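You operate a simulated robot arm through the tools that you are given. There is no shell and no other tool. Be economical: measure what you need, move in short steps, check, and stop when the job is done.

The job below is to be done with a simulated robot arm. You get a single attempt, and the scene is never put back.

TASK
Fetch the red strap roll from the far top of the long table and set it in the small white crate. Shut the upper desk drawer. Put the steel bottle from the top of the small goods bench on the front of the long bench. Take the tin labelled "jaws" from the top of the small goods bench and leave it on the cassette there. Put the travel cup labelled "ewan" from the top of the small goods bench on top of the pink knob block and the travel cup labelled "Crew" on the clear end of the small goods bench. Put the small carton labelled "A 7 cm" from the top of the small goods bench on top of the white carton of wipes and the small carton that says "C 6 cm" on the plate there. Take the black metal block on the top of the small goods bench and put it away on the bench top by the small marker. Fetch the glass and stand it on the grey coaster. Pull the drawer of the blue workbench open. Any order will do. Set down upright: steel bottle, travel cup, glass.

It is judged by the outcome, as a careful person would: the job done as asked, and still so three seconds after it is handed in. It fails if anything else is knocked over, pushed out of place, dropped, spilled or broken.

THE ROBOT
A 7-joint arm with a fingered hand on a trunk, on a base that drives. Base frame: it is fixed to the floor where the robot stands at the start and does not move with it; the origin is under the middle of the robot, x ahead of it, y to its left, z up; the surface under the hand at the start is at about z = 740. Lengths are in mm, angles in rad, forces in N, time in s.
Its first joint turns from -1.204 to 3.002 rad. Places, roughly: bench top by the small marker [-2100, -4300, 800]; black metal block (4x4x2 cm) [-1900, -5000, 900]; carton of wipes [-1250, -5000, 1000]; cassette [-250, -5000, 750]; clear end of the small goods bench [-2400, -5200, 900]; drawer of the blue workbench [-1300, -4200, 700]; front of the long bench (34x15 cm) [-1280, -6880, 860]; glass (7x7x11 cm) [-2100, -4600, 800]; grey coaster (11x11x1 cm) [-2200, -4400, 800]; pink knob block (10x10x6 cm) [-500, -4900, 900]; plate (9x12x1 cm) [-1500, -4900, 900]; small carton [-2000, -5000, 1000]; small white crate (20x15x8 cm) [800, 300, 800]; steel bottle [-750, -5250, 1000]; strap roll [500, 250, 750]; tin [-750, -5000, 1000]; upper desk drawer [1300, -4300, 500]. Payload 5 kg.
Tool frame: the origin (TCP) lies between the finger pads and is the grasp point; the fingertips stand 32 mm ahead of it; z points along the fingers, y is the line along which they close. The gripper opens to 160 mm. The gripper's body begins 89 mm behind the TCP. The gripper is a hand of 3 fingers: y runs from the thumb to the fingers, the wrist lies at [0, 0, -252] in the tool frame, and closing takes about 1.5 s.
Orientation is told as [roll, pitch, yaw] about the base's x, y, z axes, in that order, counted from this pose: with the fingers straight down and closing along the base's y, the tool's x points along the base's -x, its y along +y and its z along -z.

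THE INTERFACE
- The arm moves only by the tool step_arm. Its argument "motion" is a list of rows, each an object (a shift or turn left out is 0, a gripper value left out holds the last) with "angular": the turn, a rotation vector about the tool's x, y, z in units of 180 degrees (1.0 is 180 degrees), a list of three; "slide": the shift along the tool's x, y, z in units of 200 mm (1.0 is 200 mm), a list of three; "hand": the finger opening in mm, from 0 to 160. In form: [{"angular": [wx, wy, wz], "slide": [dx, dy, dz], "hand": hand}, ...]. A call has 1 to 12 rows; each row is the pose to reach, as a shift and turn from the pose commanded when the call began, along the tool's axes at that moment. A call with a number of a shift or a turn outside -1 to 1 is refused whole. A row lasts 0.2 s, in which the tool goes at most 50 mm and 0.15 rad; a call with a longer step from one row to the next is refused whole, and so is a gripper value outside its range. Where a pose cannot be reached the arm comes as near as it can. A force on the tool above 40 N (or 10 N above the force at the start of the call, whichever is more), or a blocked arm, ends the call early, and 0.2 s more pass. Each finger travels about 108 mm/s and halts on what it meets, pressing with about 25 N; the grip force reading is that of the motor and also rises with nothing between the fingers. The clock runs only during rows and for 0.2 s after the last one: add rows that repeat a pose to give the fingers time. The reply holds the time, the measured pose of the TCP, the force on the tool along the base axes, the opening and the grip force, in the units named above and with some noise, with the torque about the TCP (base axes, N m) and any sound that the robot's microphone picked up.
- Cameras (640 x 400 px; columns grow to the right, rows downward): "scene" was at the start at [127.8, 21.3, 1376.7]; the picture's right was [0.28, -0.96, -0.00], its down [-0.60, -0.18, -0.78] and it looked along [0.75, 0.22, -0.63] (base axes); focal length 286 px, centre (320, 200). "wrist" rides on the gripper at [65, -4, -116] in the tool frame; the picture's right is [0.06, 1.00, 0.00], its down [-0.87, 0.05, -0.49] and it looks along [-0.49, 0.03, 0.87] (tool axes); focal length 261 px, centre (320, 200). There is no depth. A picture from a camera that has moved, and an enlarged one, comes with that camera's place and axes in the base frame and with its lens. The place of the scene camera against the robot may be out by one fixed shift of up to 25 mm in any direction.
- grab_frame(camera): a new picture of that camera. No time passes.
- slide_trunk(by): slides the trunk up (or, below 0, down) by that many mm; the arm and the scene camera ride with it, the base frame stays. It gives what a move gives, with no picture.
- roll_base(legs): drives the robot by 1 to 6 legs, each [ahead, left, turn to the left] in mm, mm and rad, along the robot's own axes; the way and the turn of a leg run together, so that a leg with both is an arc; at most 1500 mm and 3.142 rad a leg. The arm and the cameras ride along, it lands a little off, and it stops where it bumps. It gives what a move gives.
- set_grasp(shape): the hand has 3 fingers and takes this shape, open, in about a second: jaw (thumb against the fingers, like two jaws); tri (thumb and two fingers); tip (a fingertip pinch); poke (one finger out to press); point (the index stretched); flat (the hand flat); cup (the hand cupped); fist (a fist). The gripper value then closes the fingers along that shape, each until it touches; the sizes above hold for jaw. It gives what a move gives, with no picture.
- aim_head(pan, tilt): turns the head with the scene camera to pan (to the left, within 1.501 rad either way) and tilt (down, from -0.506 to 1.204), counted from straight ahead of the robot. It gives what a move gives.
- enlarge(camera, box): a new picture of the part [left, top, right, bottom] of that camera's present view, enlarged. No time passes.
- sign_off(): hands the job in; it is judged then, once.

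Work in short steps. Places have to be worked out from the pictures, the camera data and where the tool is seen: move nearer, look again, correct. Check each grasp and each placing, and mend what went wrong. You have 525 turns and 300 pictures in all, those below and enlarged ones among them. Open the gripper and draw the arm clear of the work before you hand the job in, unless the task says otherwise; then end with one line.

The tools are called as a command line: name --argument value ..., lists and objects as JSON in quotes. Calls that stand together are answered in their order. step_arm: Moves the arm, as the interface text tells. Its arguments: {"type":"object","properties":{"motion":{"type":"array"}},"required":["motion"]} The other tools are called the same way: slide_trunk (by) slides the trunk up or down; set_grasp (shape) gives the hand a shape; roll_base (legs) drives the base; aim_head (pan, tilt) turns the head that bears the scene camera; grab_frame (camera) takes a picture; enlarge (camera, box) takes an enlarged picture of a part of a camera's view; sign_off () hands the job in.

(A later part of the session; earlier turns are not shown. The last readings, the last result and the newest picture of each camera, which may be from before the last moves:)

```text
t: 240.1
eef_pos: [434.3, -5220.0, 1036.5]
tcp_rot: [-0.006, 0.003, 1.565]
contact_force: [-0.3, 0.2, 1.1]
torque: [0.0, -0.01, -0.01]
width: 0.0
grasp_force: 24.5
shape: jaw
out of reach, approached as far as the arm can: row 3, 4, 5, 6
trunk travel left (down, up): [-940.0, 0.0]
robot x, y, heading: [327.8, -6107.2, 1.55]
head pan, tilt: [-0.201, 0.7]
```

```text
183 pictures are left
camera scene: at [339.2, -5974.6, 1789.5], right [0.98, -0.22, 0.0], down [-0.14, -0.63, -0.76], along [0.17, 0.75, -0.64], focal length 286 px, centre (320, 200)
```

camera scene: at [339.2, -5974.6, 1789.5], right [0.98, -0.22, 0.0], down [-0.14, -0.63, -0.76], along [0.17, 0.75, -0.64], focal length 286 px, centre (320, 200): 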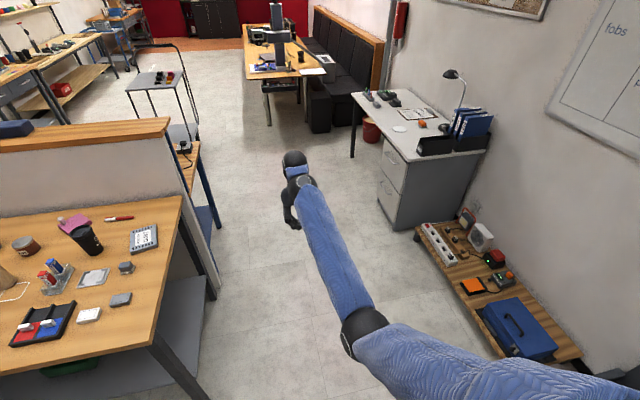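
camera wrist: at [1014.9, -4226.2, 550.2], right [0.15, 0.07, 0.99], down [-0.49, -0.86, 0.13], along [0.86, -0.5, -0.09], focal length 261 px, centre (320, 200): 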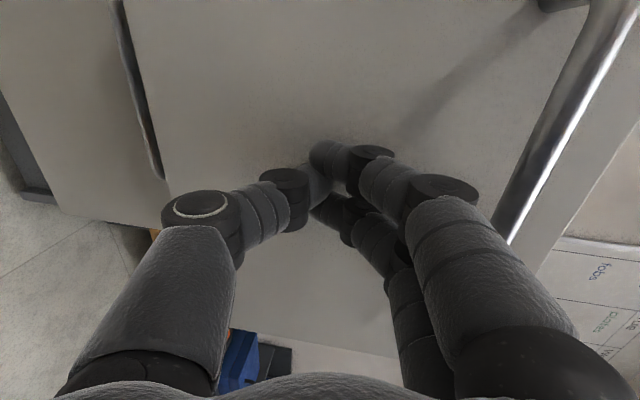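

The ceiling here is about z 1036. Now I back off 220 mm so the hand hangs over the bench's front edge, strafe left, and survey the goods.

roll_base --legs '[[-220, 0, 0], [0, 650, 0]]'

aim_head --pan 0.1 --tilt 0.65

grab_frame --camera "scene"

```text
t: 245.0
eef_pos: [-218.4, -5428.3, 1035.9]
tcp_rot: [-0.006, 0.004, 1.564]
contact_force: [-0.6, -0.1, 0.4]
torque: [-0.01, -0.02, 0.03]
width: 0.2
grasp_force: 25.2
shape: jaw
trunk travel left (down, up): [-940.0, 0.0]
robot x, y, heading: [-326.3, -6314.5, 1.556]
head pan, tilt: [-0.201, 0.7]
```

```text
t: 245.8
eef_pos: [-218.9, -5427.8, 1035.9]
tcp_rot: [-0.006, 0.004, 1.563]
contact_force: [-0.5, 0.5, -0.6]
torque: [0.01, -0.02, -0.01]
width: 0.0
grasp_force: 25.1
shape: jaw
trunk travel left (down, up): [-940.0, 0.0]
robot x, y, heading: [-330.6, -6311.9, 1.549]
head pan, tilt: [0.099, 0.649]
```

```text
182 pictures are left
camera scene: at [-339.0, -6179.2, 1793.9], right [1.0, 0.08, 0.0], down [0.05, -0.6, -0.8], along [-0.06, 0.79, -0.6], focal length 286 px, centre (320, 200)
```

scene: 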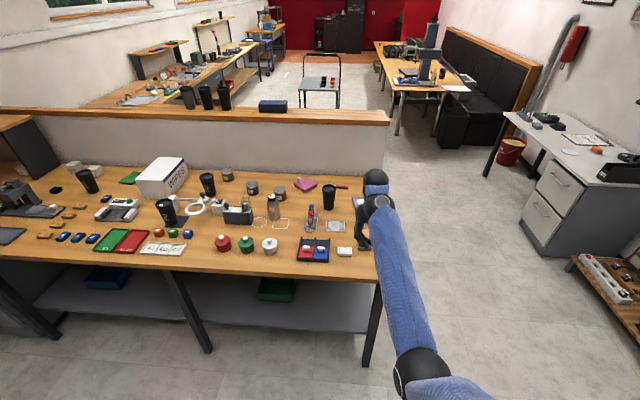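

Good overview. I'll enlarge it in parts.

enlarge --camera "scene" --box '[200, 160, 380, 272]'

enlarge --camera "scene" --box '[30, 150, 210, 262]'

```text
3.56 times, centred on (290, 216) of scene
camera zoom: at [-339.0, -6179.2, 1793.9], right [1.0, 0.08, 0.0], down [0.05, -0.6, -0.8], along [-0.06, 0.79, -0.6], focal length 1016 px, centre (427, 143)
```

zoom: 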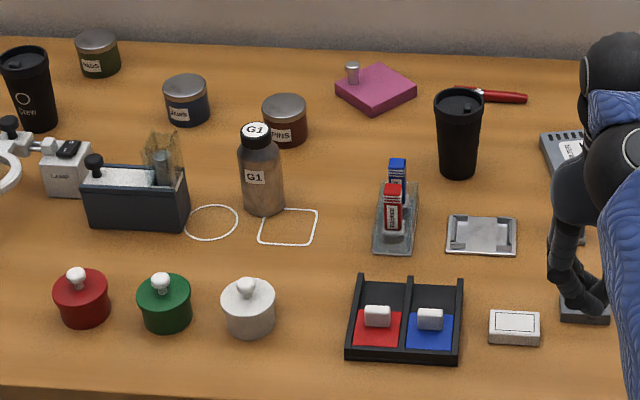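

```text
3.56 times, centred on (120, 206) of scene
camera zoom: at [-339.0, -6179.2, 1793.9], right [1.0, 0.08, 0.0], down [0.05, -0.6, -0.8], along [-0.06, 0.79, -0.6], focal length 1016 px, centre (1031, 179)
```

zoom: 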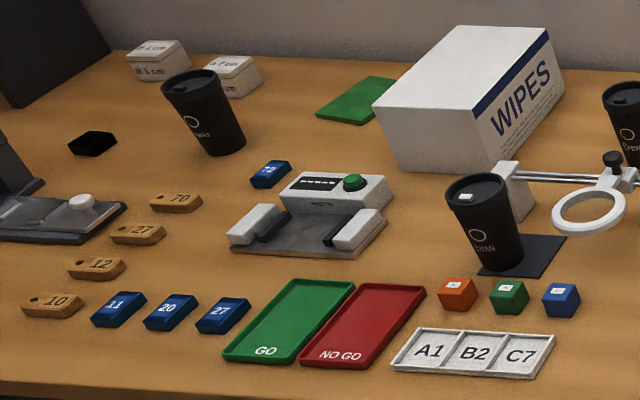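

I can identify everything: JAWS tin, G1 bottle, Crew and EWAN cups, pink knob block, wipes, cartons, black block, and the cassette at right. I'll tilt the hand forward about 0.6 rad for more height, open it partly, and see how high it can go.

step_arm --motion '[{"angular": [0, -0.045, 0], "slide": [0, 0, -0.05], "hand": 60}, {"angular": [0, -0.09, 0], "slide": [0, 0, -0.15]}, {"angular": [0, -0.135, 0], "slide": [0, 0, -0.3]}, {"angular": [0, -0.18, 0], "slide": [0, 0, -0.45]}, {"angular": [0, -0.19, 0], "slide": [0, 0, -0.6]}, {"angular": [0, -0.19, 0], "slide": [0, 0, -0.75]}]'

grab_frame --camera "wrist"

```text
t: 247.2
eef_pos: [-218.4, -5427.8, 1186.6]
tcp_rot: [-0.01, -0.596, 1.568]
contact_force: [-0.5, 0.3, -0.5]
torque: [-0.02, -0.01, 0.01]
width: 59.6
grasp_force: 0.0
shape: jaw
trunk travel left (down, up): [-940.0, 0.0]
robot x, y, heading: [-327.3, -6317.2, 1.555]
head pan, tilt: [0.099, 0.649]
```

```text
179 pictures are left
camera wrist: at [-216.6, -5548.2, 1245.6], right [-1.0, -0.04, -0.04], down [-0.06, 0.45, 0.89], along [-0.02, 0.89, -0.45], focal length 261 px, centre (320, 200)
```

wrist: 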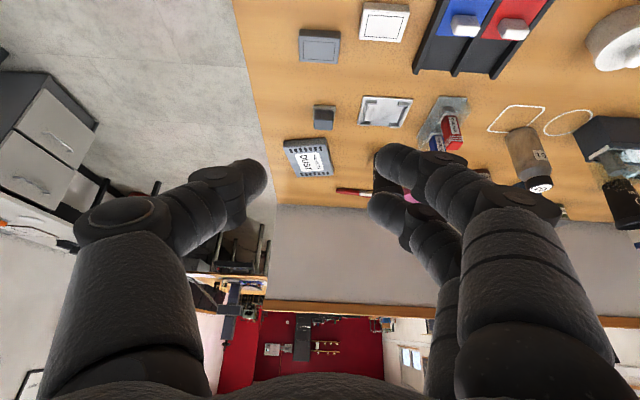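

Height 1186 is available. I'll strafe left in front of the JAWS tin and drive in.

roll_base --legs '[[0, 590, 0], [330, 0, 0]]'

grab_frame --camera "wrist"

grab_frame --camera "scene"

```text
t: 252.3
eef_pos: [-809.5, -5086.7, 1187.1]
tcp_rot: [-0.009, -0.593, 1.572]
contact_force: [-0.3, -0.2, -0.6]
torque: [0.02, -0.01, 0.0]
width: 59.7
grasp_force: 0.1
shape: jaw
trunk travel left (down, up): [-940.0, 0.0]
robot x, y, heading: [-916.2, -5973.7, 1.552]
head pan, tilt: [0.099, 0.649]
```

```text
178 pictures are left
camera wrist: at [-806.1, -5206.7, 1245.0], right [-1.0, -0.05, -0.04], down [-0.06, 0.45, 0.89], along [-0.02, 0.89, -0.45], focal length 261 px, centre (320, 200)
```

wrist: 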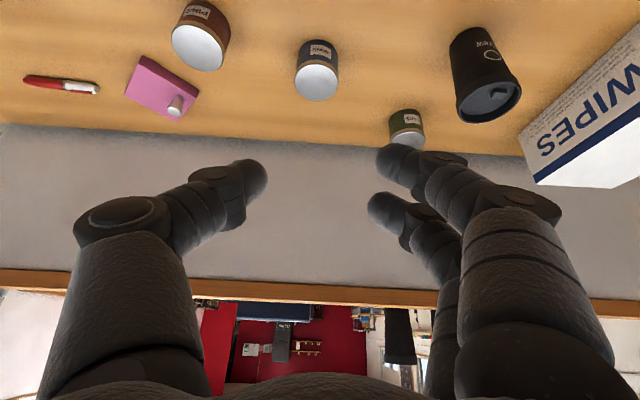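

```text
177 pictures are left
camera scene: at [-927.0, -5838.2, 1793.8], right [1.0, 0.08, 0.0], down [0.05, -0.6, -0.8], along [-0.07, 0.79, -0.61], focal length 286 px, centre (320, 200)
```

scene: 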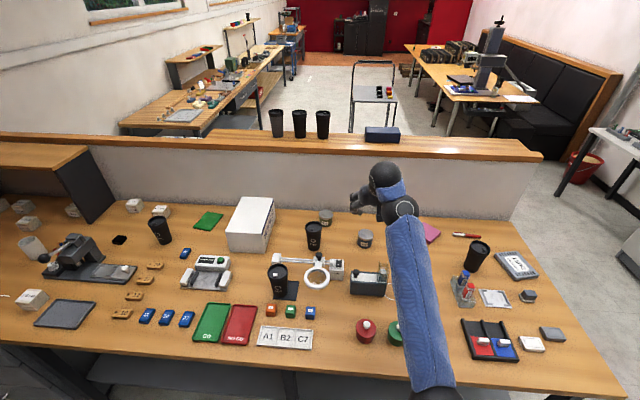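

I'll read the tin labels.

enlarge --camera "wrist" --box '[160, 0, 440, 160]'

enlarge --camera "scene" --box '[0, 170, 260, 335]'

enlarge --camera "scene" --box '[250, 190, 410, 300]'

```text
2.29 times, centred on (300, 80) of wrist
camera zoom: at [-806.1, -5206.7, 1245.0], right [-1.0, -0.05, -0.04], down [-0.06, 0.45, 0.89], along [-0.02, 0.89, -0.45], focal length 596 px, centre (366, 474)
```

zoom: 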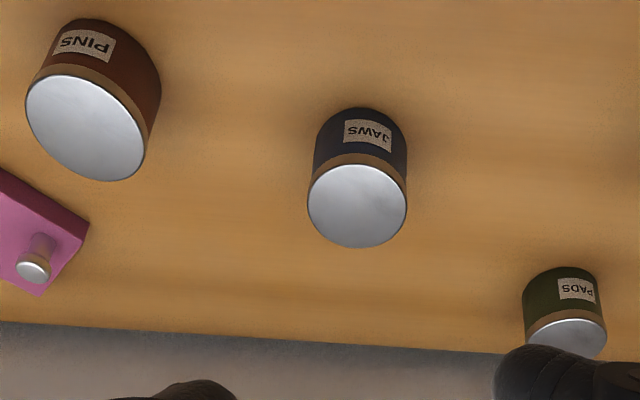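

```text
2.42 times, centred on (130, 252) of scene
camera zoom: at [-927.0, -5838.2, 1793.8], right [1.0, 0.08, 0.0], down [0.05, -0.6, -0.8], along [-0.07, 0.79, -0.61], focal length 693 px, centre (781, 73)
```

zoom: 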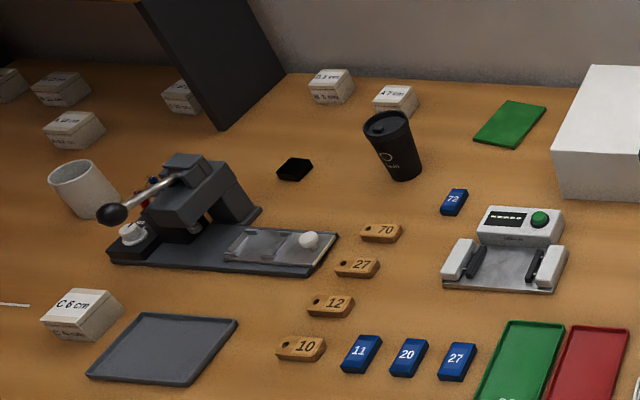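

```text
3.64 times, centred on (330, 245) of scene
camera zoom: at [-927.0, -5838.2, 1793.8], right [1.0, 0.08, 0.0], down [0.05, -0.6, -0.8], along [-0.07, 0.79, -0.61], focal length 1039 px, centre (284, 36)
```

zoom: 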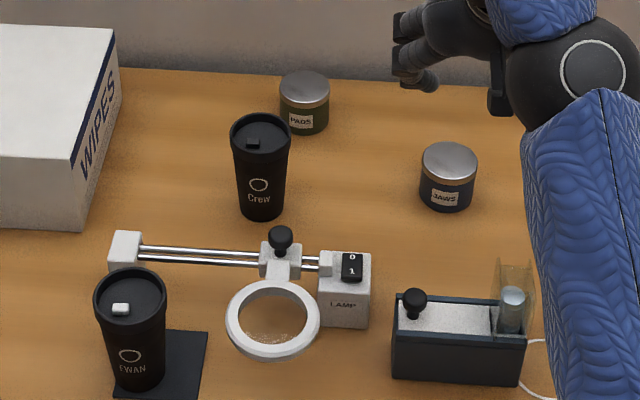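

JAWS tin centre is at about (-799, -4955), lid z about 940. I'll open to 100 and approach along the tool axis.

step_arm --motion '[{"slide": [0.04, -0.05, 0.2], "hand": 105}, {"slide": [0.08, -0.05, 0.4]}, {"slide": [0.11, -0.05, 0.6]}, {"slide": [0.14, -0.05, 0.8]}, {"slide": [0.16, -0.05, 1.0]}, {"slide": [0.16, -0.05, 1.0]}]'

grab_frame --camera "wrist"

```text
t: 253.7
eef_pos: [-800.0, -5002.6, 1002.6]
tcp_rot: [-0.008, -0.597, 1.571]
contact_force: [-1.2, -0.3, 0.0]
torque: [0.03, 0.0, 0.01]
width: 104.5
grasp_force: 0.1
shape: jaw
trunk travel left (down, up): [-940.0, 0.0]
robot x, y, heading: [-914.3, -5970.8, 1.553]
head pan, tilt: [0.099, 0.649]
```

```text
173 pictures are left
camera wrist: at [-795.1, -5122.4, 1061.9], right [-1.0, -0.05, -0.04], down [-0.06, 0.44, 0.89], along [-0.02, 0.89, -0.45], focal length 261 px, centre (320, 200)
```

wrist: 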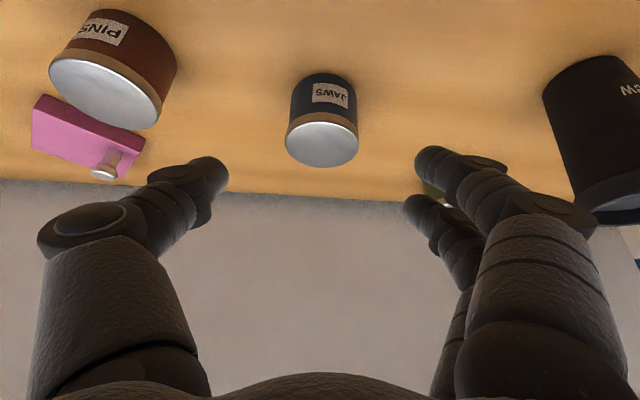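

Tracking well; the tin centre is at (-798, -4955), lid z about 930. I'll advance and close.

step_arm --motion '[{"slide": [0.03, -0.01, 0.2]}, {"slide": [0.06, -0.01, 0.4]}, {"slide": [0.06, -0.01, 0.52]}, {"slide": [0.06, -0.01, 0.52], "hand": 40}, {"slide": [0.06, -0.01, 0.52]}, {"slide": [0.06, -0.01, 0.52]}, {"slide": [0.06, -0.01, 0.52]}]'

grab_frame --camera "wrist"

```text
t: 255.3
eef_pos: [-794.9, -4954.0, 911.1]
tcp_rot: [-0.008, -0.594, 1.571]
contact_force: [-0.5, -0.6, -0.1]
torque: [-0.03, -0.01, 0.0]
width: 54.2
grasp_force: 24.4
shape: jaw
trunk travel left (down, up): [-940.0, 0.0]
robot x, y, heading: [-917.5, -5972.5, 1.556]
head pan, tilt: [0.099, 0.649]
```

```text
172 pictures are left
camera wrist: at [-791.9, -5073.7, 969.0], right [-1.0, -0.05, -0.04], down [-0.06, 0.45, 0.89], along [-0.02, 0.89, -0.45], focal length 261 px, centre (320, 200)
```

wrist: 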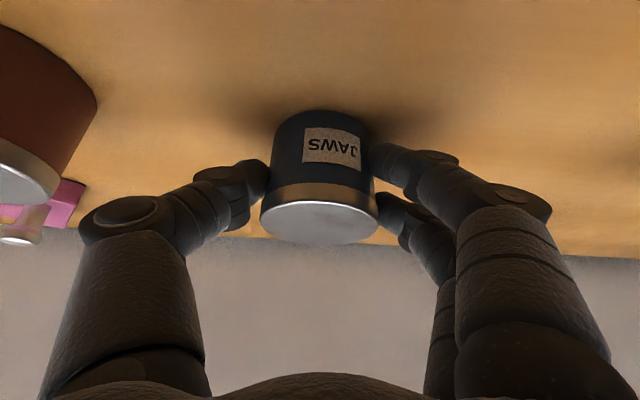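

Gripped at 54 mm. I'll lift straight up 190 mm.

step_arm --motion '[{"slide": [-0.1, 0, -0.15], "hand": 35}, {"slide": [-0.2, 0, -0.3]}, {"slide": [-0.32, 0, -0.48]}, {"slide": [-0.44, 0, -0.65]}, {"slide": [-0.55, 0, -0.8]}, {"slide": [-0.55, 0, -0.8]}]'

grab_frame --camera "wrist"

```text
t: 256.7
eef_pos: [-796.8, -4951.5, 1103.8]
tcp_rot: [-0.009, -0.594, 1.57]
contact_force: [-0.2, 0.0, -2.0]
torque: [-0.06, 0.04, 0.02]
width: 54.0
grasp_force: 25.2
shape: jaw
trunk travel left (down, up): [-940.0, 0.0]
robot x, y, heading: [-918.0, -5973.4, 1.551]
head pan, tilt: [0.099, 0.649]
```

```text
171 pictures are left
camera wrist: at [-793.0, -5072.1, 1163.1], right [-1.0, -0.05, -0.04], down [-0.06, 0.45, 0.89], along [-0.02, 0.89, -0.45], focal length 261 px, centre (320, 200)
```

wrist: 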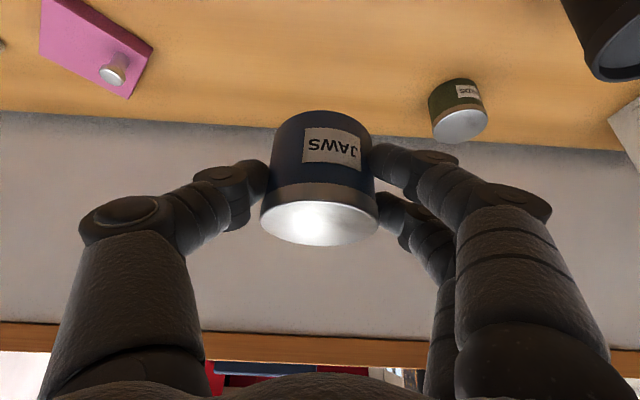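

Lifted. I'll raise a little more, then strafe right to the cassette.

step_arm --motion '[{"slide": [-0.06, 0, -0.09]}, {"slide": [-0.11, 0, -0.17]}]'

roll_base --legs '[[0, -590, 0], [-90, 0, 0]]'

grab_frame --camera "wrist"

grab_frame --camera "scene"

```text
t: 257.3
eef_pos: [-797.8, -4953.3, 1144.7]
tcp_rot: [-0.009, -0.593, 1.57]
contact_force: [0.2, -1.0, -0.9]
torque: [0.01, 0.0, -0.01]
width: 54.2
grasp_force: 25.0
shape: jaw
trunk travel left (down, up): [-940.0, 0.0]
robot x, y, heading: [-916.0, -5972.8, 1.552]
head pan, tilt: [0.099, 0.649]
```

```text
t: 261.4
eef_pos: [-208.7, -5054.0, 1145.7]
tcp_rot: [-0.007, -0.593, 1.574]
contact_force: [1.0, -0.8, -0.5]
torque: [-0.03, 0.0, 0.01]
width: 54.0
grasp_force: 24.5
shape: jaw
trunk travel left (down, up): [-940.0, 0.0]
robot x, y, heading: [-325.3, -6071.3, 1.558]
head pan, tilt: [0.099, 0.649]
```

```text
170 pictures are left
camera wrist: at [-205.7, -5173.1, 1204.6], right [-1.0, -0.05, -0.04], down [-0.06, 0.44, 0.89], along [-0.03, 0.89, -0.45], focal length 261 px, centre (320, 200)
```

wrist: 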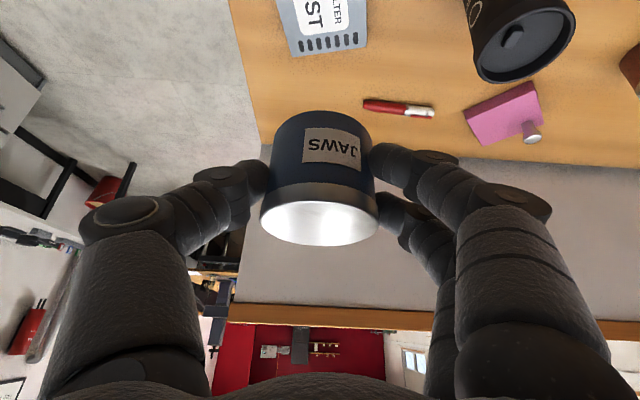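

```text
169 pictures are left
camera scene: at [-336.2, -5940.0, 1794.0], right [1.0, 0.09, 0.0], down [0.05, -0.6, -0.8], along [-0.07, 0.79, -0.6], focal length 286 px, centre (320, 200)
```

scene: 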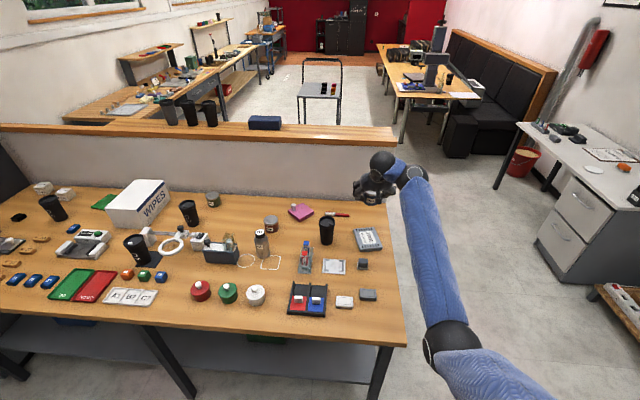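

The cassette is partly out of view, so I'll back up 110 mm to see it whole.

roll_base --legs '[[-130, 0, 0]]'

enlarge --camera "wrist" --box '[200, 0, 440, 150]'

enlarge --camera "scene" --box '[310, 180, 440, 262]'

```text
t: 262.7
eef_pos: [-211.1, -5181.8, 1144.5]
tcp_rot: [-0.009, -0.593, 1.573]
contact_force: [0.7, -0.7, -1.3]
torque: [-0.01, 0.0, 0.02]
width: 54.1
grasp_force: 24.3
shape: jaw
trunk travel left (down, up): [-940.0, 0.0]
robot x, y, heading: [-328.6, -6204.7, 1.557]
head pan, tilt: [0.099, 0.649]
```

```text
2.67 times, centred on (320, 75) of wrist
camera zoom: at [-207.4, -5301.9, 1203.3], right [-1.0, -0.05, -0.04], down [-0.06, 0.45, 0.89], along [-0.03, 0.89, -0.45], focal length 695 px, centre (320, 533)
```

zoom: 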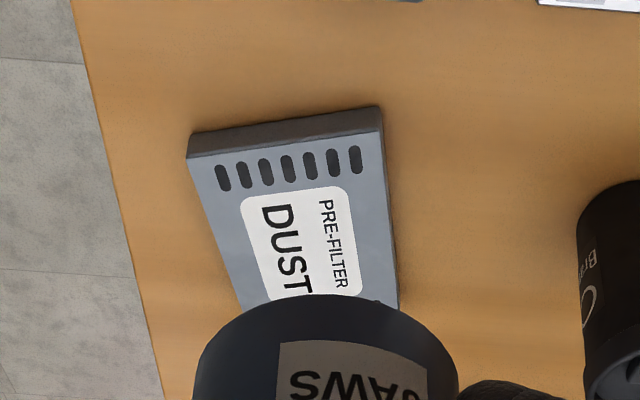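

```text
4.88 times, centred on (375, 221) of scene
camera zoom: at [-338.0, -6068.1, 1793.8], right [1.0, 0.09, 0.0], down [0.05, -0.6, -0.8], along [-0.07, 0.79, -0.6], focal length 1394 px, centre (52, 98)
```

zoom: 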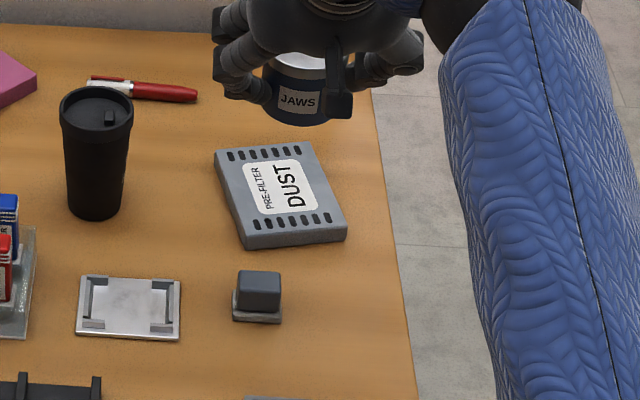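

The cassette is 90×120 mm, centred at about (-203, -5037), top near z 900. I'll drive forward 145 mm and lower partway.

roll_base --legs '[[146, -8, 0]]'

step_arm --motion '[{"slide": [0.12, 0, 0.18]}, {"slide": [0.24, 0, 0.36]}, {"slide": [0.36, 0, 0.54]}, {"slide": [0.46, 0, 0.68]}, {"slide": [0.46, 0, 0.68]}]'

grab_frame --camera "wrist"

enlarge --camera "scene" --box '[310, 180, 440, 262]'

```text
t: 264.0
eef_pos: [-200.4, -5034.8, 1143.9]
tcp_rot: [-0.009, -0.594, 1.576]
contact_force: [-1.1, -0.1, -1.5]
torque: [-0.01, -0.01, 0.02]
width: 54.2
grasp_force: 24.5
shape: jaw
trunk travel left (down, up): [-940.0, 0.0]
robot x, y, heading: [-318.9, -6056.7, 1.555]
head pan, tilt: [0.099, 0.649]
```

```text
t: 265.2
eef_pos: [-201.7, -5036.4, 979.5]
tcp_rot: [-0.009, -0.593, 1.574]
contact_force: [-0.6, -0.1, -1.5]
torque: [-0.05, -0.01, 0.01]
width: 53.8
grasp_force: 24.7
shape: jaw
trunk travel left (down, up): [-940.0, 0.0]
robot x, y, heading: [-315.9, -6059.9, 1.558]
head pan, tilt: [0.099, 0.649]
```

```text
166 pictures are left
camera wrist: at [-196.5, -5156.2, 1038.3], right [-1.0, -0.05, -0.04], down [-0.06, 0.45, 0.89], along [-0.03, 0.89, -0.45], focal length 261 px, centre (320, 200)
```

wrist: 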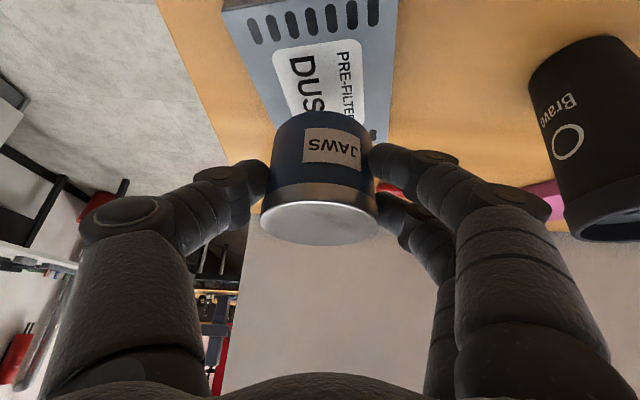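

```text
4.88 times, centred on (375, 221) of scene
camera zoom: at [-328.5, -5921.4, 1793.8], right [1.0, 0.09, 0.0], down [0.05, -0.6, -0.8], along [-0.07, 0.79, -0.6], focal length 1394 px, centre (52, 98)
```

zoom: 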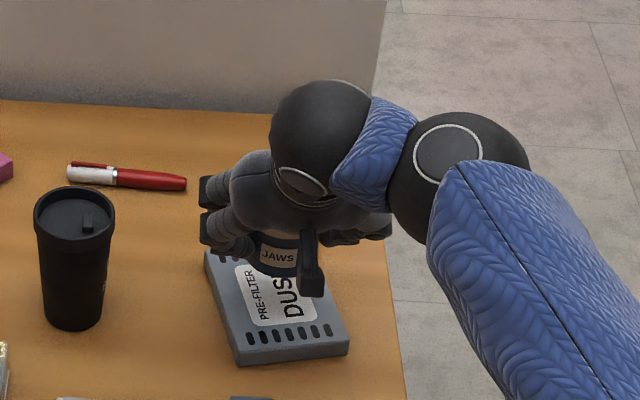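

Aligned. I'll lower 40 mm more, then creep down.

step_arm --motion '[{"slide": [0.06, 0, 0.09]}, {"slide": [0.11, 0, 0.165]}, {"slide": [0.125, 0, 0.185]}, {"slide": [0.13, 0, 0.195]}, {"slide": [0.13, 0, 0.195]}]'

enlarge --camera "wrist" --box '[200, 20, 440, 170]'

```text
t: 266.4
eef_pos: [-200.2, -5035.6, 933.5]
tcp_rot: [-0.007, -0.594, 1.575]
contact_force: [-0.9, -0.1, -1.6]
torque: [-0.06, 0.01, 0.02]
width: 54.0
grasp_force: 24.8
shape: jaw
trunk travel left (down, up): [-940.0, 0.0]
robot x, y, heading: [-313.5, -6056.2, 1.555]
head pan, tilt: [0.099, 0.649]
```

```text
2.67 times, centred on (320, 95) of wrist
camera zoom: at [-195.6, -5155.8, 992.3], right [-1.0, -0.05, -0.04], down [-0.06, 0.45, 0.89], along [-0.03, 0.89, -0.45], focal length 695 px, centre (320, 480)
```

zoom: 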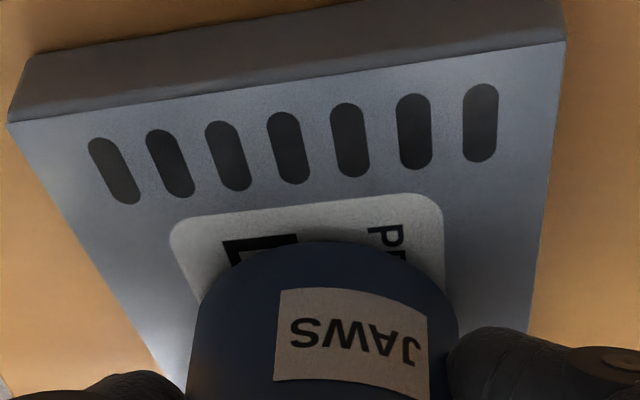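

Still just above. I'll creep down 6 mm.

step_arm --motion '[{"slide": [0.006, 0, 0.009]}, {"slide": [0.011, 0, 0.017]}, {"slide": [0.017, 0, 0.025]}, {"slide": [0.017, 0, 0.025]}]'

```text
t: 267.4
eef_pos: [-199.7, -5034.7, 928.1]
tcp_rot: [-0.006, -0.594, 1.576]
contact_force: [-0.5, 0.2, 5.5]
torque: [0.02, -0.01, 0.0]
width: 53.9
grasp_force: 24.8
shape: jaw
trunk travel left (down, up): [-940.0, 0.0]
robot x, y, heading: [-312.1, -6055.5, 1.558]
head pan, tilt: [0.099, 0.649]
```

Contact (5.5 N). I'll release and retreat along the tool axis.

step_arm --motion '[{"slide": [0, 0, 0], "hand": 62}, {"slide": [0, 0, 0]}, {"slide": [0, 0, 0], "hand": 90}, {"slide": [0, 0, 0]}, {"slide": [0, 0, -0.1]}, {"slide": [0, 0, -0.3]}, {"slide": [0, 0, -0.5]}, {"slide": [0, 0, -0.7]}, {"slide": [0, 0, -0.9]}]'

grab_frame --camera "wrist"

enlarge --camera "scene" --box '[240, 180, 440, 305]'

```text
t: 269.4
eef_pos: [-202.6, -5137.1, 1077.2]
tcp_rot: [-0.011, -0.596, 1.574]
contact_force: [-0.3, 0.2, -0.3]
torque: [-0.01, -0.01, 0.0]
width: 89.7
grasp_force: 0.1
shape: jaw
trunk travel left (down, up): [-940.0, 0.0]
robot x, y, heading: [-313.4, -6058.9, 1.556]
head pan, tilt: [0.099, 0.649]
```

```text
163 pictures are left
camera wrist: at [-198.3, -5256.6, 1135.9], right [-1.0, -0.05, -0.04], down [-0.06, 0.44, 0.89], along [-0.02, 0.89, -0.45], focal length 261 px, centre (320, 200)
```

wrist: 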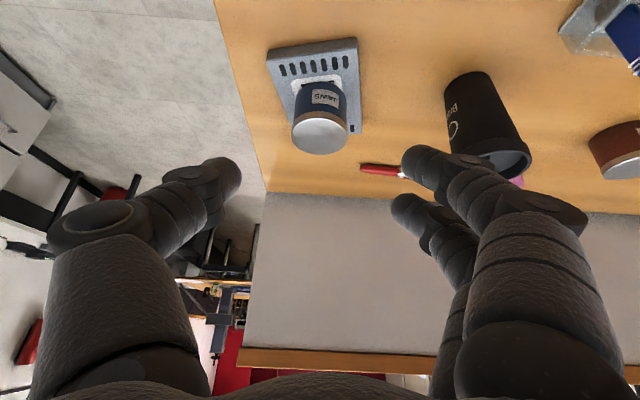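

```text
3.20 times, centred on (340, 242) of scene
camera zoom: at [-330.8, -5923.0, 1794.0], right [1.0, 0.09, 0.0], down [0.05, -0.6, -0.8], along [-0.07, 0.79, -0.6], focal length 914 px, centre (256, 64)
```

zoom: 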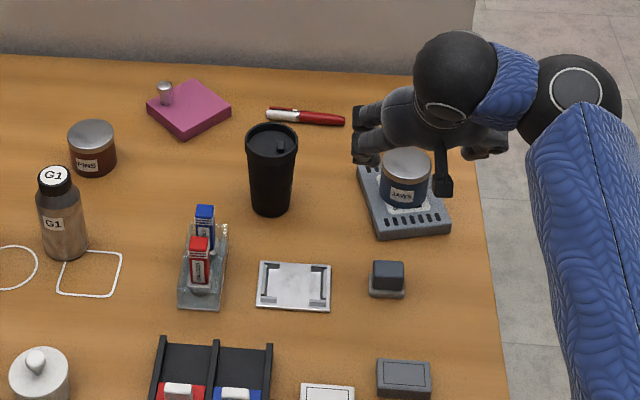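

The JAWS tin sits on the cassette. Next is the EWAN cup, at about (-1130, -5247). I'll back out, strafe left, and come up to it.

roll_base --legs '[[-290, 0, 0], [0, 925, 0], [60, 0, 0]]'

grab_frame --camera "wrist"

grab_frame --camera "scene"

```text
t: 276.5
eef_pos: [-1134.8, -5353.3, 1074.6]
tcp_rot: [-0.008, -0.59, 1.57]
contact_force: [-0.9, 1.2, -0.7]
torque: [0.0, 0.01, 0.05]
width: 89.6
grasp_force: 0.0
shape: jaw
trunk travel left (down, up): [-940.0, 0.0]
robot x, y, heading: [-1246.7, -6273.3, 1.555]
head pan, tilt: [0.099, 0.649]
```

```text
161 pictures are left
camera wrist: at [-1130.1, -5472.5, 1133.9], right [-1.0, -0.05, -0.04], down [-0.06, 0.45, 0.89], along [-0.02, 0.89, -0.45], focal length 261 px, centre (320, 200)
```

wrist: 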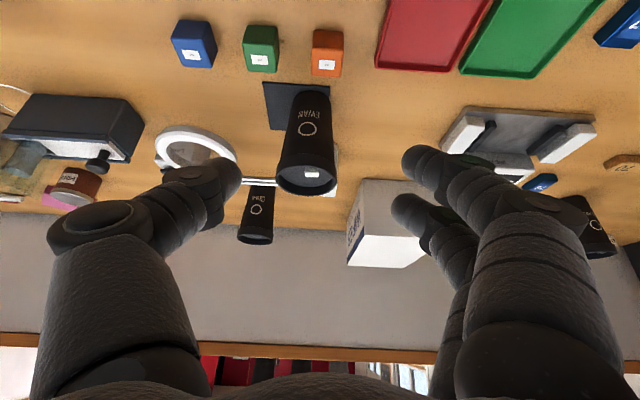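

```text
160 pictures are left
camera scene: at [-1262.5, -6137.7, 1793.7], right [1.0, 0.08, 0.0], down [0.05, -0.6, -0.8], along [-0.07, 0.79, -0.61], focal length 286 px, centre (320, 200)
```

scene: 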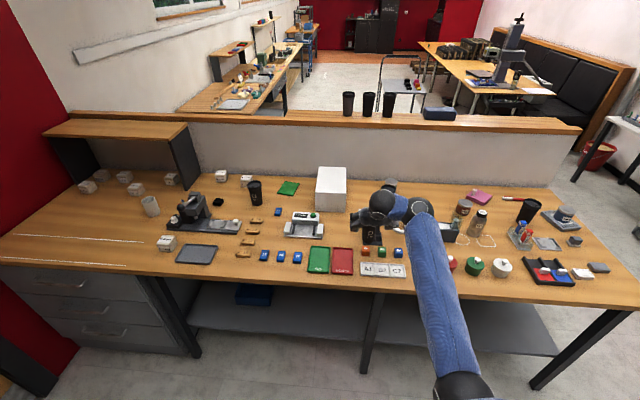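

The EWAN cup axis is at (-1118, -5250), top near z 1000. I'll narrow to 82 and approach halfway.

step_arm --motion '[{"slide": [-0.02, -0.04, 0.1], "hand": 82}, {"slide": [-0.03, -0.085, 0.25]}, {"slide": [-0.04, -0.085, 0.4]}, {"slide": [-0.05, -0.085, 0.5]}, {"slide": [-0.05, -0.085, 0.5]}]'

grab_frame --camera "wrist"

```text
t: 277.7
eef_pos: [-1115.9, -5289.4, 999.1]
tcp_rot: [-0.008, -0.592, 1.571]
contact_force: [0.3, 0.5, -0.8]
torque: [-0.01, 0.0, 0.02]
width: 82.3
grasp_force: 0.0
shape: jaw
trunk travel left (down, up): [-940.0, 0.0]
robot x, y, heading: [-1252.8, -6271.8, 1.552]
head pan, tilt: [0.099, 0.649]
```

```text
159 pictures are left
camera wrist: at [-1112.1, -5409.2, 1058.1], right [-1.0, -0.05, -0.04], down [-0.06, 0.45, 0.89], along [-0.02, 0.89, -0.45], focal length 261 px, centre (320, 200)
```

wrist: 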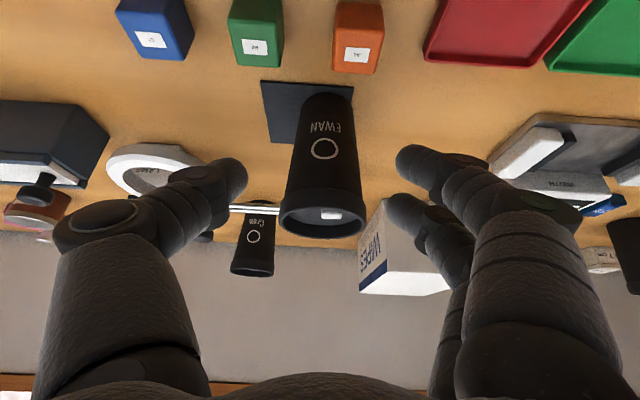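

Centred on the cup, and the finger clears the lamp ring. I'll advance and close.

step_arm --motion '[{"slide": [-0.01, 0, 0.12]}, {"slide": [-0.01, 0, 0.24]}, {"slide": [-0.01, 0, 0.335]}, {"slide": [-0.01, 0, 0.335], "hand": 35}, {"slide": [-0.01, 0, 0.335]}, {"slide": [-0.01, 0, 0.335]}, {"slide": [-0.01, 0, 0.335]}]'

grab_frame --camera "wrist"

```text
t: 279.3
eef_pos: [-1115.3, -5249.9, 944.7]
tcp_rot: [-0.009, -0.593, 1.57]
contact_force: [1.0, 0.0, -0.7]
torque: [-0.01, 0.02, -0.01]
width: 24.5
grasp_force: 10.3
shape: jaw
trunk travel left (down, up): [-940.0, 0.0]
robot x, y, heading: [-1251.2, -6272.0, 1.549]
head pan, tilt: [0.099, 0.649]
```

```text
158 pictures are left
camera wrist: at [-1111.6, -5370.8, 1003.5], right [-1.0, -0.05, -0.04], down [-0.06, 0.45, 0.89], along [-0.02, 0.89, -0.45], focal length 261 px, centre (320, 200)
```

wrist: 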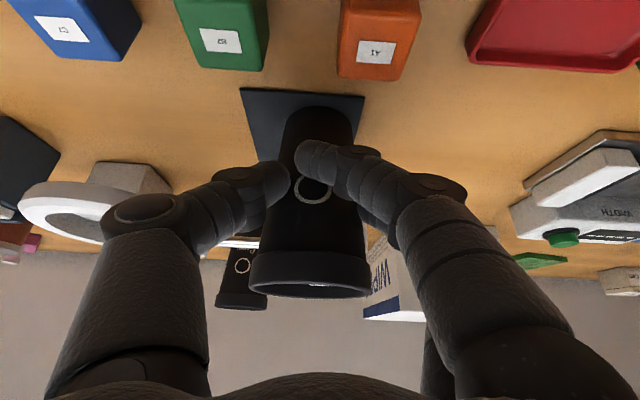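

The fingers closed short of the cup, so it's farther back than I judged. I'll reopen carefully and re-measure.

step_arm --motion '[{"slide": [0, 0, 0], "hand": 85}, {"slide": [0, 0, 0]}, {"slide": [0, 0, 0]}, {"slide": [0, 0, -0.1]}]'

grab_frame --camera "wrist"

enlarge --camera "scene" --box '[320, 170, 480, 270]'

```text
t: 280.3
eef_pos: [-1117.0, -5262.8, 961.7]
tcp_rot: [-0.01, -0.594, 1.573]
contact_force: [0.6, -0.5, 0.0]
torque: [0.01, 0.04, 0.01]
width: 84.3
grasp_force: 0.0
shape: jaw
trunk travel left (down, up): [-940.0, 0.0]
robot x, y, heading: [-1252.3, -6275.4, 1.556]
head pan, tilt: [0.099, 0.649]
```

```text
157 pictures are left
camera wrist: at [-1112.3, -5382.2, 1021.0], right [-1.0, -0.05, -0.04], down [-0.06, 0.44, 0.89], along [-0.02, 0.89, -0.45], focal length 261 px, centre (320, 200)
```

wrist: 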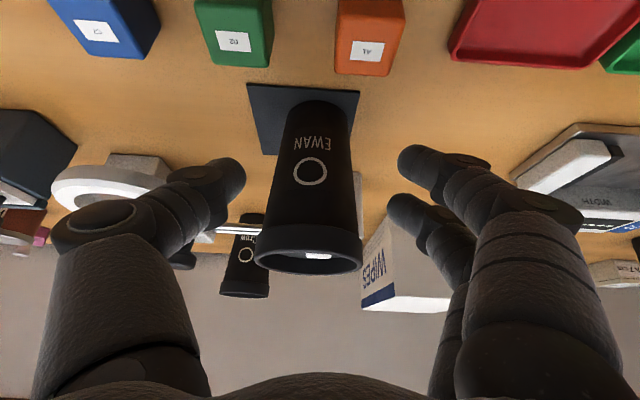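

```text
4.00 times, centred on (400, 220) of scene
camera zoom: at [-1262.1, -6141.2, 1794.0], right [1.0, 0.08, 0.0], down [0.05, -0.6, -0.8], along [-0.07, 0.79, -0.6], focal length 1143 px, centre (0, 120)
```

zoom: 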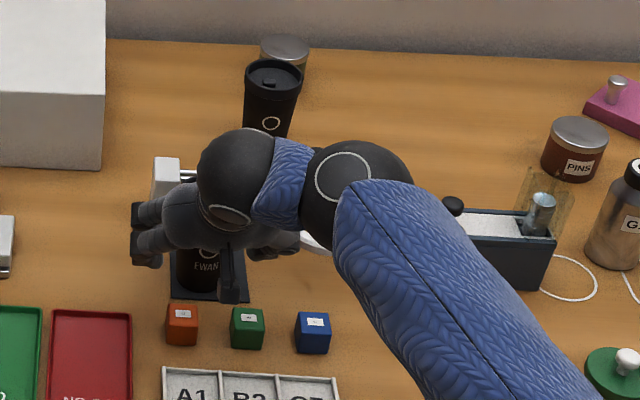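

The cup still stands; better estimates give axis y≈-5227, top z≈985. I'll advance to (-1113, -5224, 945) and close.

step_arm --motion '[{"slide": [-0.06, -0.02, 0.06]}, {"slide": [-0.115, -0.02, 0.12]}, {"slide": [-0.115, -0.02, 0.177]}, {"slide": [-0.115, -0.02, 0.177], "hand": 62}, {"slide": [-0.115, -0.02, 0.177]}, {"slide": [-0.115, -0.02, 0.177], "hand": 40}, {"slide": [-0.115, -0.02, 0.177]}, {"slide": [-0.115, -0.02, 0.177]}]'

grab_frame --camera "wrist"

```text
t: 282.1
eef_pos: [-1110.9, -5221.3, 946.2]
tcp_rot: [-0.008, -0.593, 1.572]
contact_force: [-0.6, 0.0, 0.0]
torque: [-0.02, 0.0, 0.02]
width: 52.4
grasp_force: 9.9
shape: jaw
trunk travel left (down, up): [-940.0, 0.0]
robot x, y, heading: [-1249.8, -6275.7, 1.556]
head pan, tilt: [0.099, 0.649]
```

```text
155 pictures are left
camera wrist: at [-1107.5, -5342.9, 1003.4], right [-1.0, -0.05, -0.04], down [-0.06, 0.45, 0.89], along [-0.02, 0.89, -0.45], focal length 261 px, centre (320, 200)
```

wrist: 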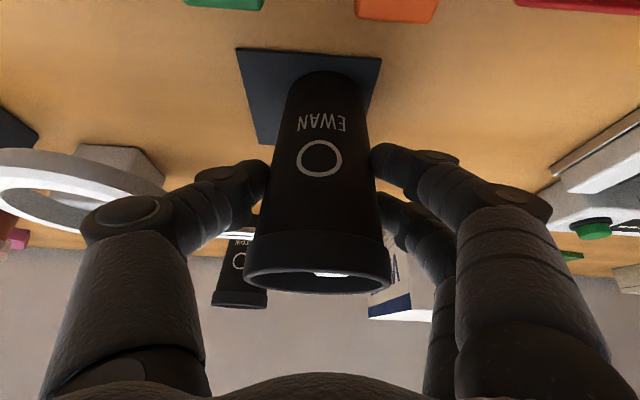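

It's now straddled at 52 mm. I'll squeeze more to firm up the grip.

step_arm --motion '[{"slide": [0, 0, 0], "hand": 25}, {"slide": [0, 0, 0]}, {"slide": [0, 0, 0]}, {"slide": [0, 0, 0]}]'

```text
t: 283.1
eef_pos: [-1110.8, -5222.2, 942.8]
tcp_rot: [-0.007, -0.593, 1.57]
contact_force: [0.1, -0.8, -0.5]
torque: [-0.01, 0.05, 0.0]
width: 52.6
grasp_force: 10.2
shape: jaw
trunk travel left (down, up): [-940.0, 0.0]
robot x, y, heading: [-1252.1, -6276.5, 1.561]
head pan, tilt: [0.099, 0.649]
```

Force stays at 10 N. I'll test with a slow 40 mm lift.

step_arm --motion '[{"slide": [-0.03, 0, -0.042]}, {"slide": [-0.06, 0, -0.084]}, {"slide": [-0.09, 0, -0.125]}, {"slide": [-0.112, 0, -0.166]}, {"slide": [-0.112, 0, -0.166]}]'

grab_frame --camera "wrist"

```text
t: 284.3
eef_pos: [-1111.2, -5222.0, 983.8]
tcp_rot: [-0.006, -0.593, 1.57]
contact_force: [-0.1, -0.2, -1.7]
torque: [0.01, -0.02, -0.05]
width: 52.7
grasp_force: 10.5
shape: jaw
trunk travel left (down, up): [-940.0, 0.0]
robot x, y, heading: [-1254.5, -6273.1, 1.552]
head pan, tilt: [0.099, 0.649]
```

```text
154 pictures are left
camera wrist: at [-1107.8, -5342.8, 1043.0], right [-1.0, -0.05, -0.04], down [-0.06, 0.45, 0.89], along [-0.02, 0.89, -0.45], focal length 261 px, centre (320, 200)
```

wrist: 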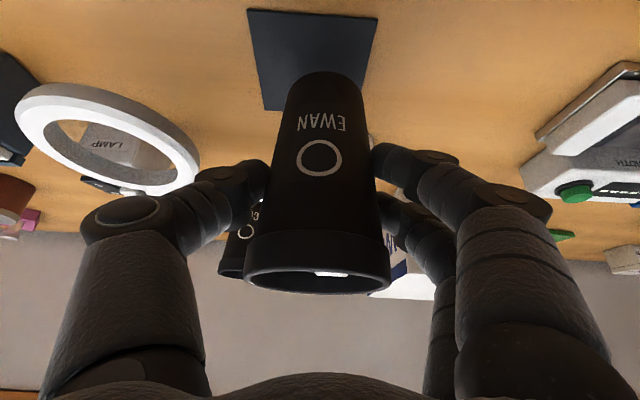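

The cup is lifted and upright. I'll raise it to z ~1150, then carry it right to the pink block.

step_arm --motion '[{"slide": [-0.1, 0, -0.15]}, {"slide": [-0.2, 0, -0.3]}, {"slide": [-0.3, 0, -0.45]}, {"slide": [-0.4, 0, -0.6]}, {"slide": [-0.47, 0, -0.7]}]'

roll_base --legs '[[-60, 0, 0], [0, -590, 0], [120, 0, 0]]'

grab_frame --camera "wrist"

enlarge --camera "scene" --box '[300, 150, 500, 275]'

```text
t: 285.5
eef_pos: [-1113.0, -5223.4, 1153.6]
tcp_rot: [-0.007, -0.594, 1.571]
contact_force: [0.1, -0.2, -2.1]
torque: [-0.01, 0.03, -0.01]
width: 52.5
grasp_force: 10.5
shape: jaw
trunk travel left (down, up): [-940.0, 0.0]
robot x, y, heading: [-1250.2, -6271.3, 1.556]
head pan, tilt: [0.099, 0.649]
```

```text
t: 290.2
eef_pos: [-526.0, -5168.4, 1152.7]
tcp_rot: [-0.008, -0.593, 1.576]
contact_force: [-0.3, 1.0, -1.7]
torque: [-0.04, 0.0, -0.02]
width: 52.5
grasp_force: 9.5
shape: jaw
trunk travel left (down, up): [-940.0, 0.0]
robot x, y, heading: [-661.9, -6220.4, 1.559]
head pan, tilt: [0.099, 0.649]
```

```text
153 pictures are left
camera wrist: at [-521.8, -5288.3, 1212.4], right [-1.0, -0.05, -0.04], down [-0.06, 0.45, 0.89], along [-0.03, 0.89, -0.45], focal length 261 px, centre (320, 200)
```

wrist: 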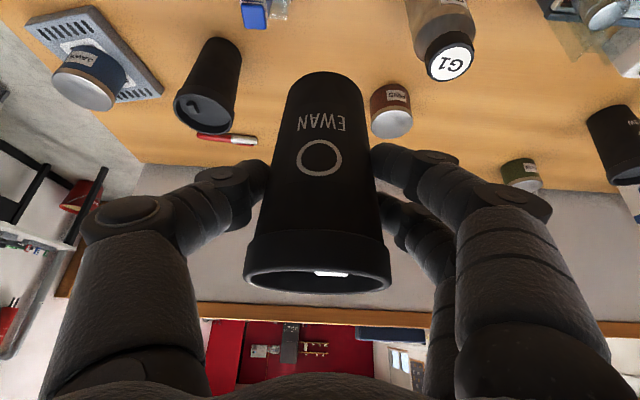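

```text
3.20 times, centred on (400, 212) of scene
camera zoom: at [-672.4, -6086.4, 1793.9], right [1.0, 0.09, 0.0], down [0.05, -0.6, -0.8], along [-0.07, 0.79, -0.6], focal length 914 px, centre (64, 160)
```

zoom: 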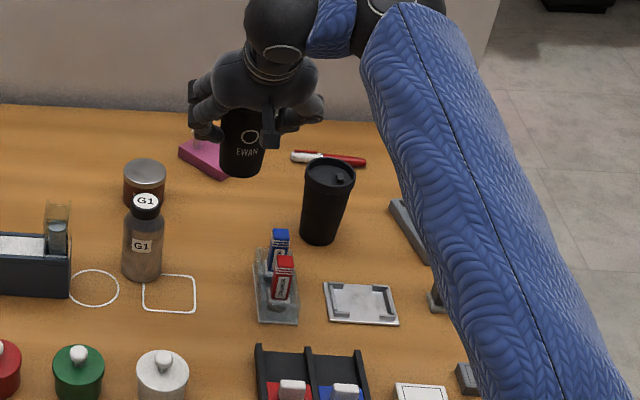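

The pink block centre is at about (-532, -4880) with its knob near (-568, -4887). I'll aim the cup at (-514, -4880), clear of the knob, and drive forward.

roll_base --legs '[[290, -12, 0]]'

enlarge --camera "scene" --box '[300, 150, 460, 250]'

grab_frame --camera "wrist"

```text
t: 292.2
eef_pos: [-512.2, -4879.3, 1152.3]
tcp_rot: [-0.008, -0.593, 1.578]
contact_force: [-0.1, -0.7, -1.8]
torque: [-0.04, 0.02, 0.03]
width: 52.2
grasp_force: 10.3
shape: jaw
trunk travel left (down, up): [-940.0, 0.0]
robot x, y, heading: [-647.7, -5932.5, 1.563]
head pan, tilt: [0.099, 0.649]
```

```text
4.00 times, centred on (380, 200) of scene
camera zoom: at [-656.9, -5797.6, 1793.9], right [1.0, 0.09, 0.0], down [0.05, -0.6, -0.8], along [-0.07, 0.79, -0.61], focal length 1143 px, centre (80, 200)
```

zoom: 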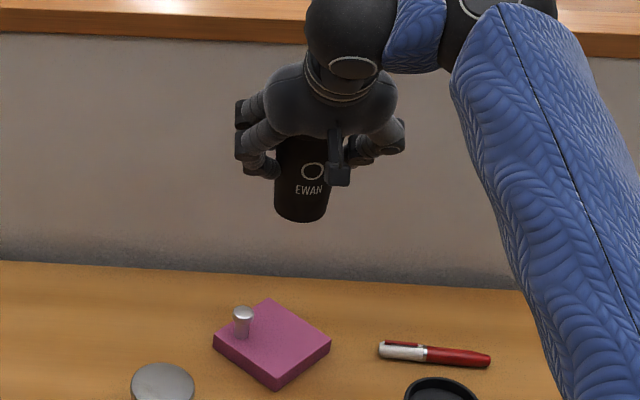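

```text
150 pictures are left
camera wrist: at [-507.5, -4999.5, 1212.1], right [-1.0, -0.05, -0.04], down [-0.06, 0.45, 0.89], along [-0.03, 0.89, -0.45], focal length 261 px, centre (320, 200)
```

wrist: 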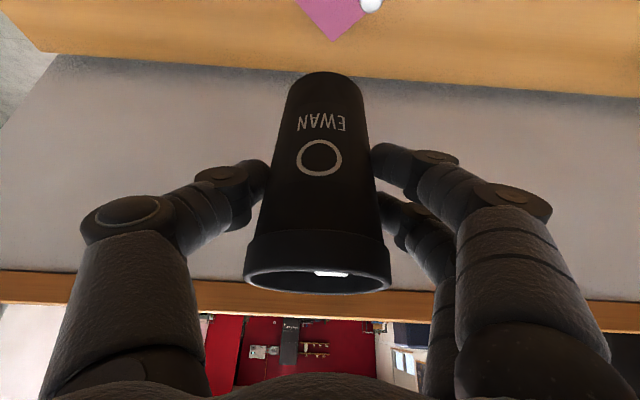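

Fresh estimates put the block centre at (-525, -4870) and the knob at (-557, -4867). I'll aim the cup at (-505, -4871) and lower to just above the block.

step_arm --motion '[{"slide": [0.05, -0.035, 0.15]}, {"slide": [0.15, -0.035, 0.31]}, {"slide": [0.25, -0.035, 0.47]}, {"slide": [0.34, -0.035, 0.61]}, {"slide": [0.43, -0.035, 0.72]}, {"slide": [0.43, -0.035, 0.72]}]'

enlarge --camera "scene" --box '[300, 170, 428, 250]'

enlarge --camera "wrist" --box '[200, 0, 440, 150]'

```text
t: 293.6
eef_pos: [-503.3, -4870.4, 986.3]
tcp_rot: [-0.008, -0.593, 1.577]
contact_force: [-0.1, 0.0, -1.1]
torque: [-0.02, -0.01, -0.01]
width: 52.6
grasp_force: 10.2
shape: jaw
trunk travel left (down, up): [-940.0, 0.0]
robot x, y, heading: [-647.9, -5928.4, 1.56]
head pan, tilt: [0.099, 0.649]
```

```text
5.00 times, centred on (364, 210) of scene
camera zoom: at [-656.7, -5798.5, 1793.9], right [1.0, 0.09, 0.0], down [0.05, -0.6, -0.8], along [-0.07, 0.79, -0.6], focal length 1428 px, centre (100, 150)
```

zoom: 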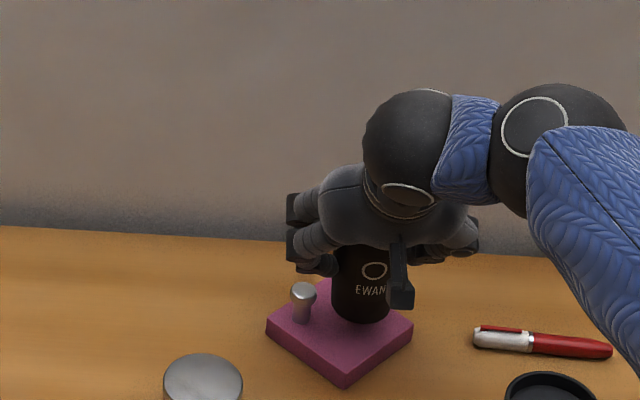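

```text
2.67 times, centred on (320, 75) of wrist
camera zoom: at [-499.4, -4990.7, 1044.9], right [-1.0, -0.05, -0.04], down [-0.06, 0.44, 0.89], along [-0.03, 0.89, -0.45], focal length 695 px, centre (320, 533)
```

zoom: 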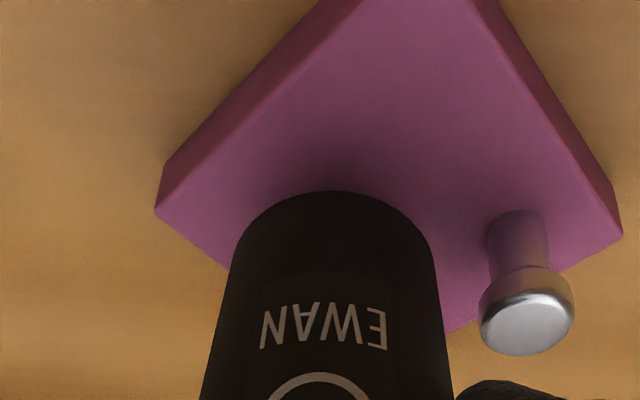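

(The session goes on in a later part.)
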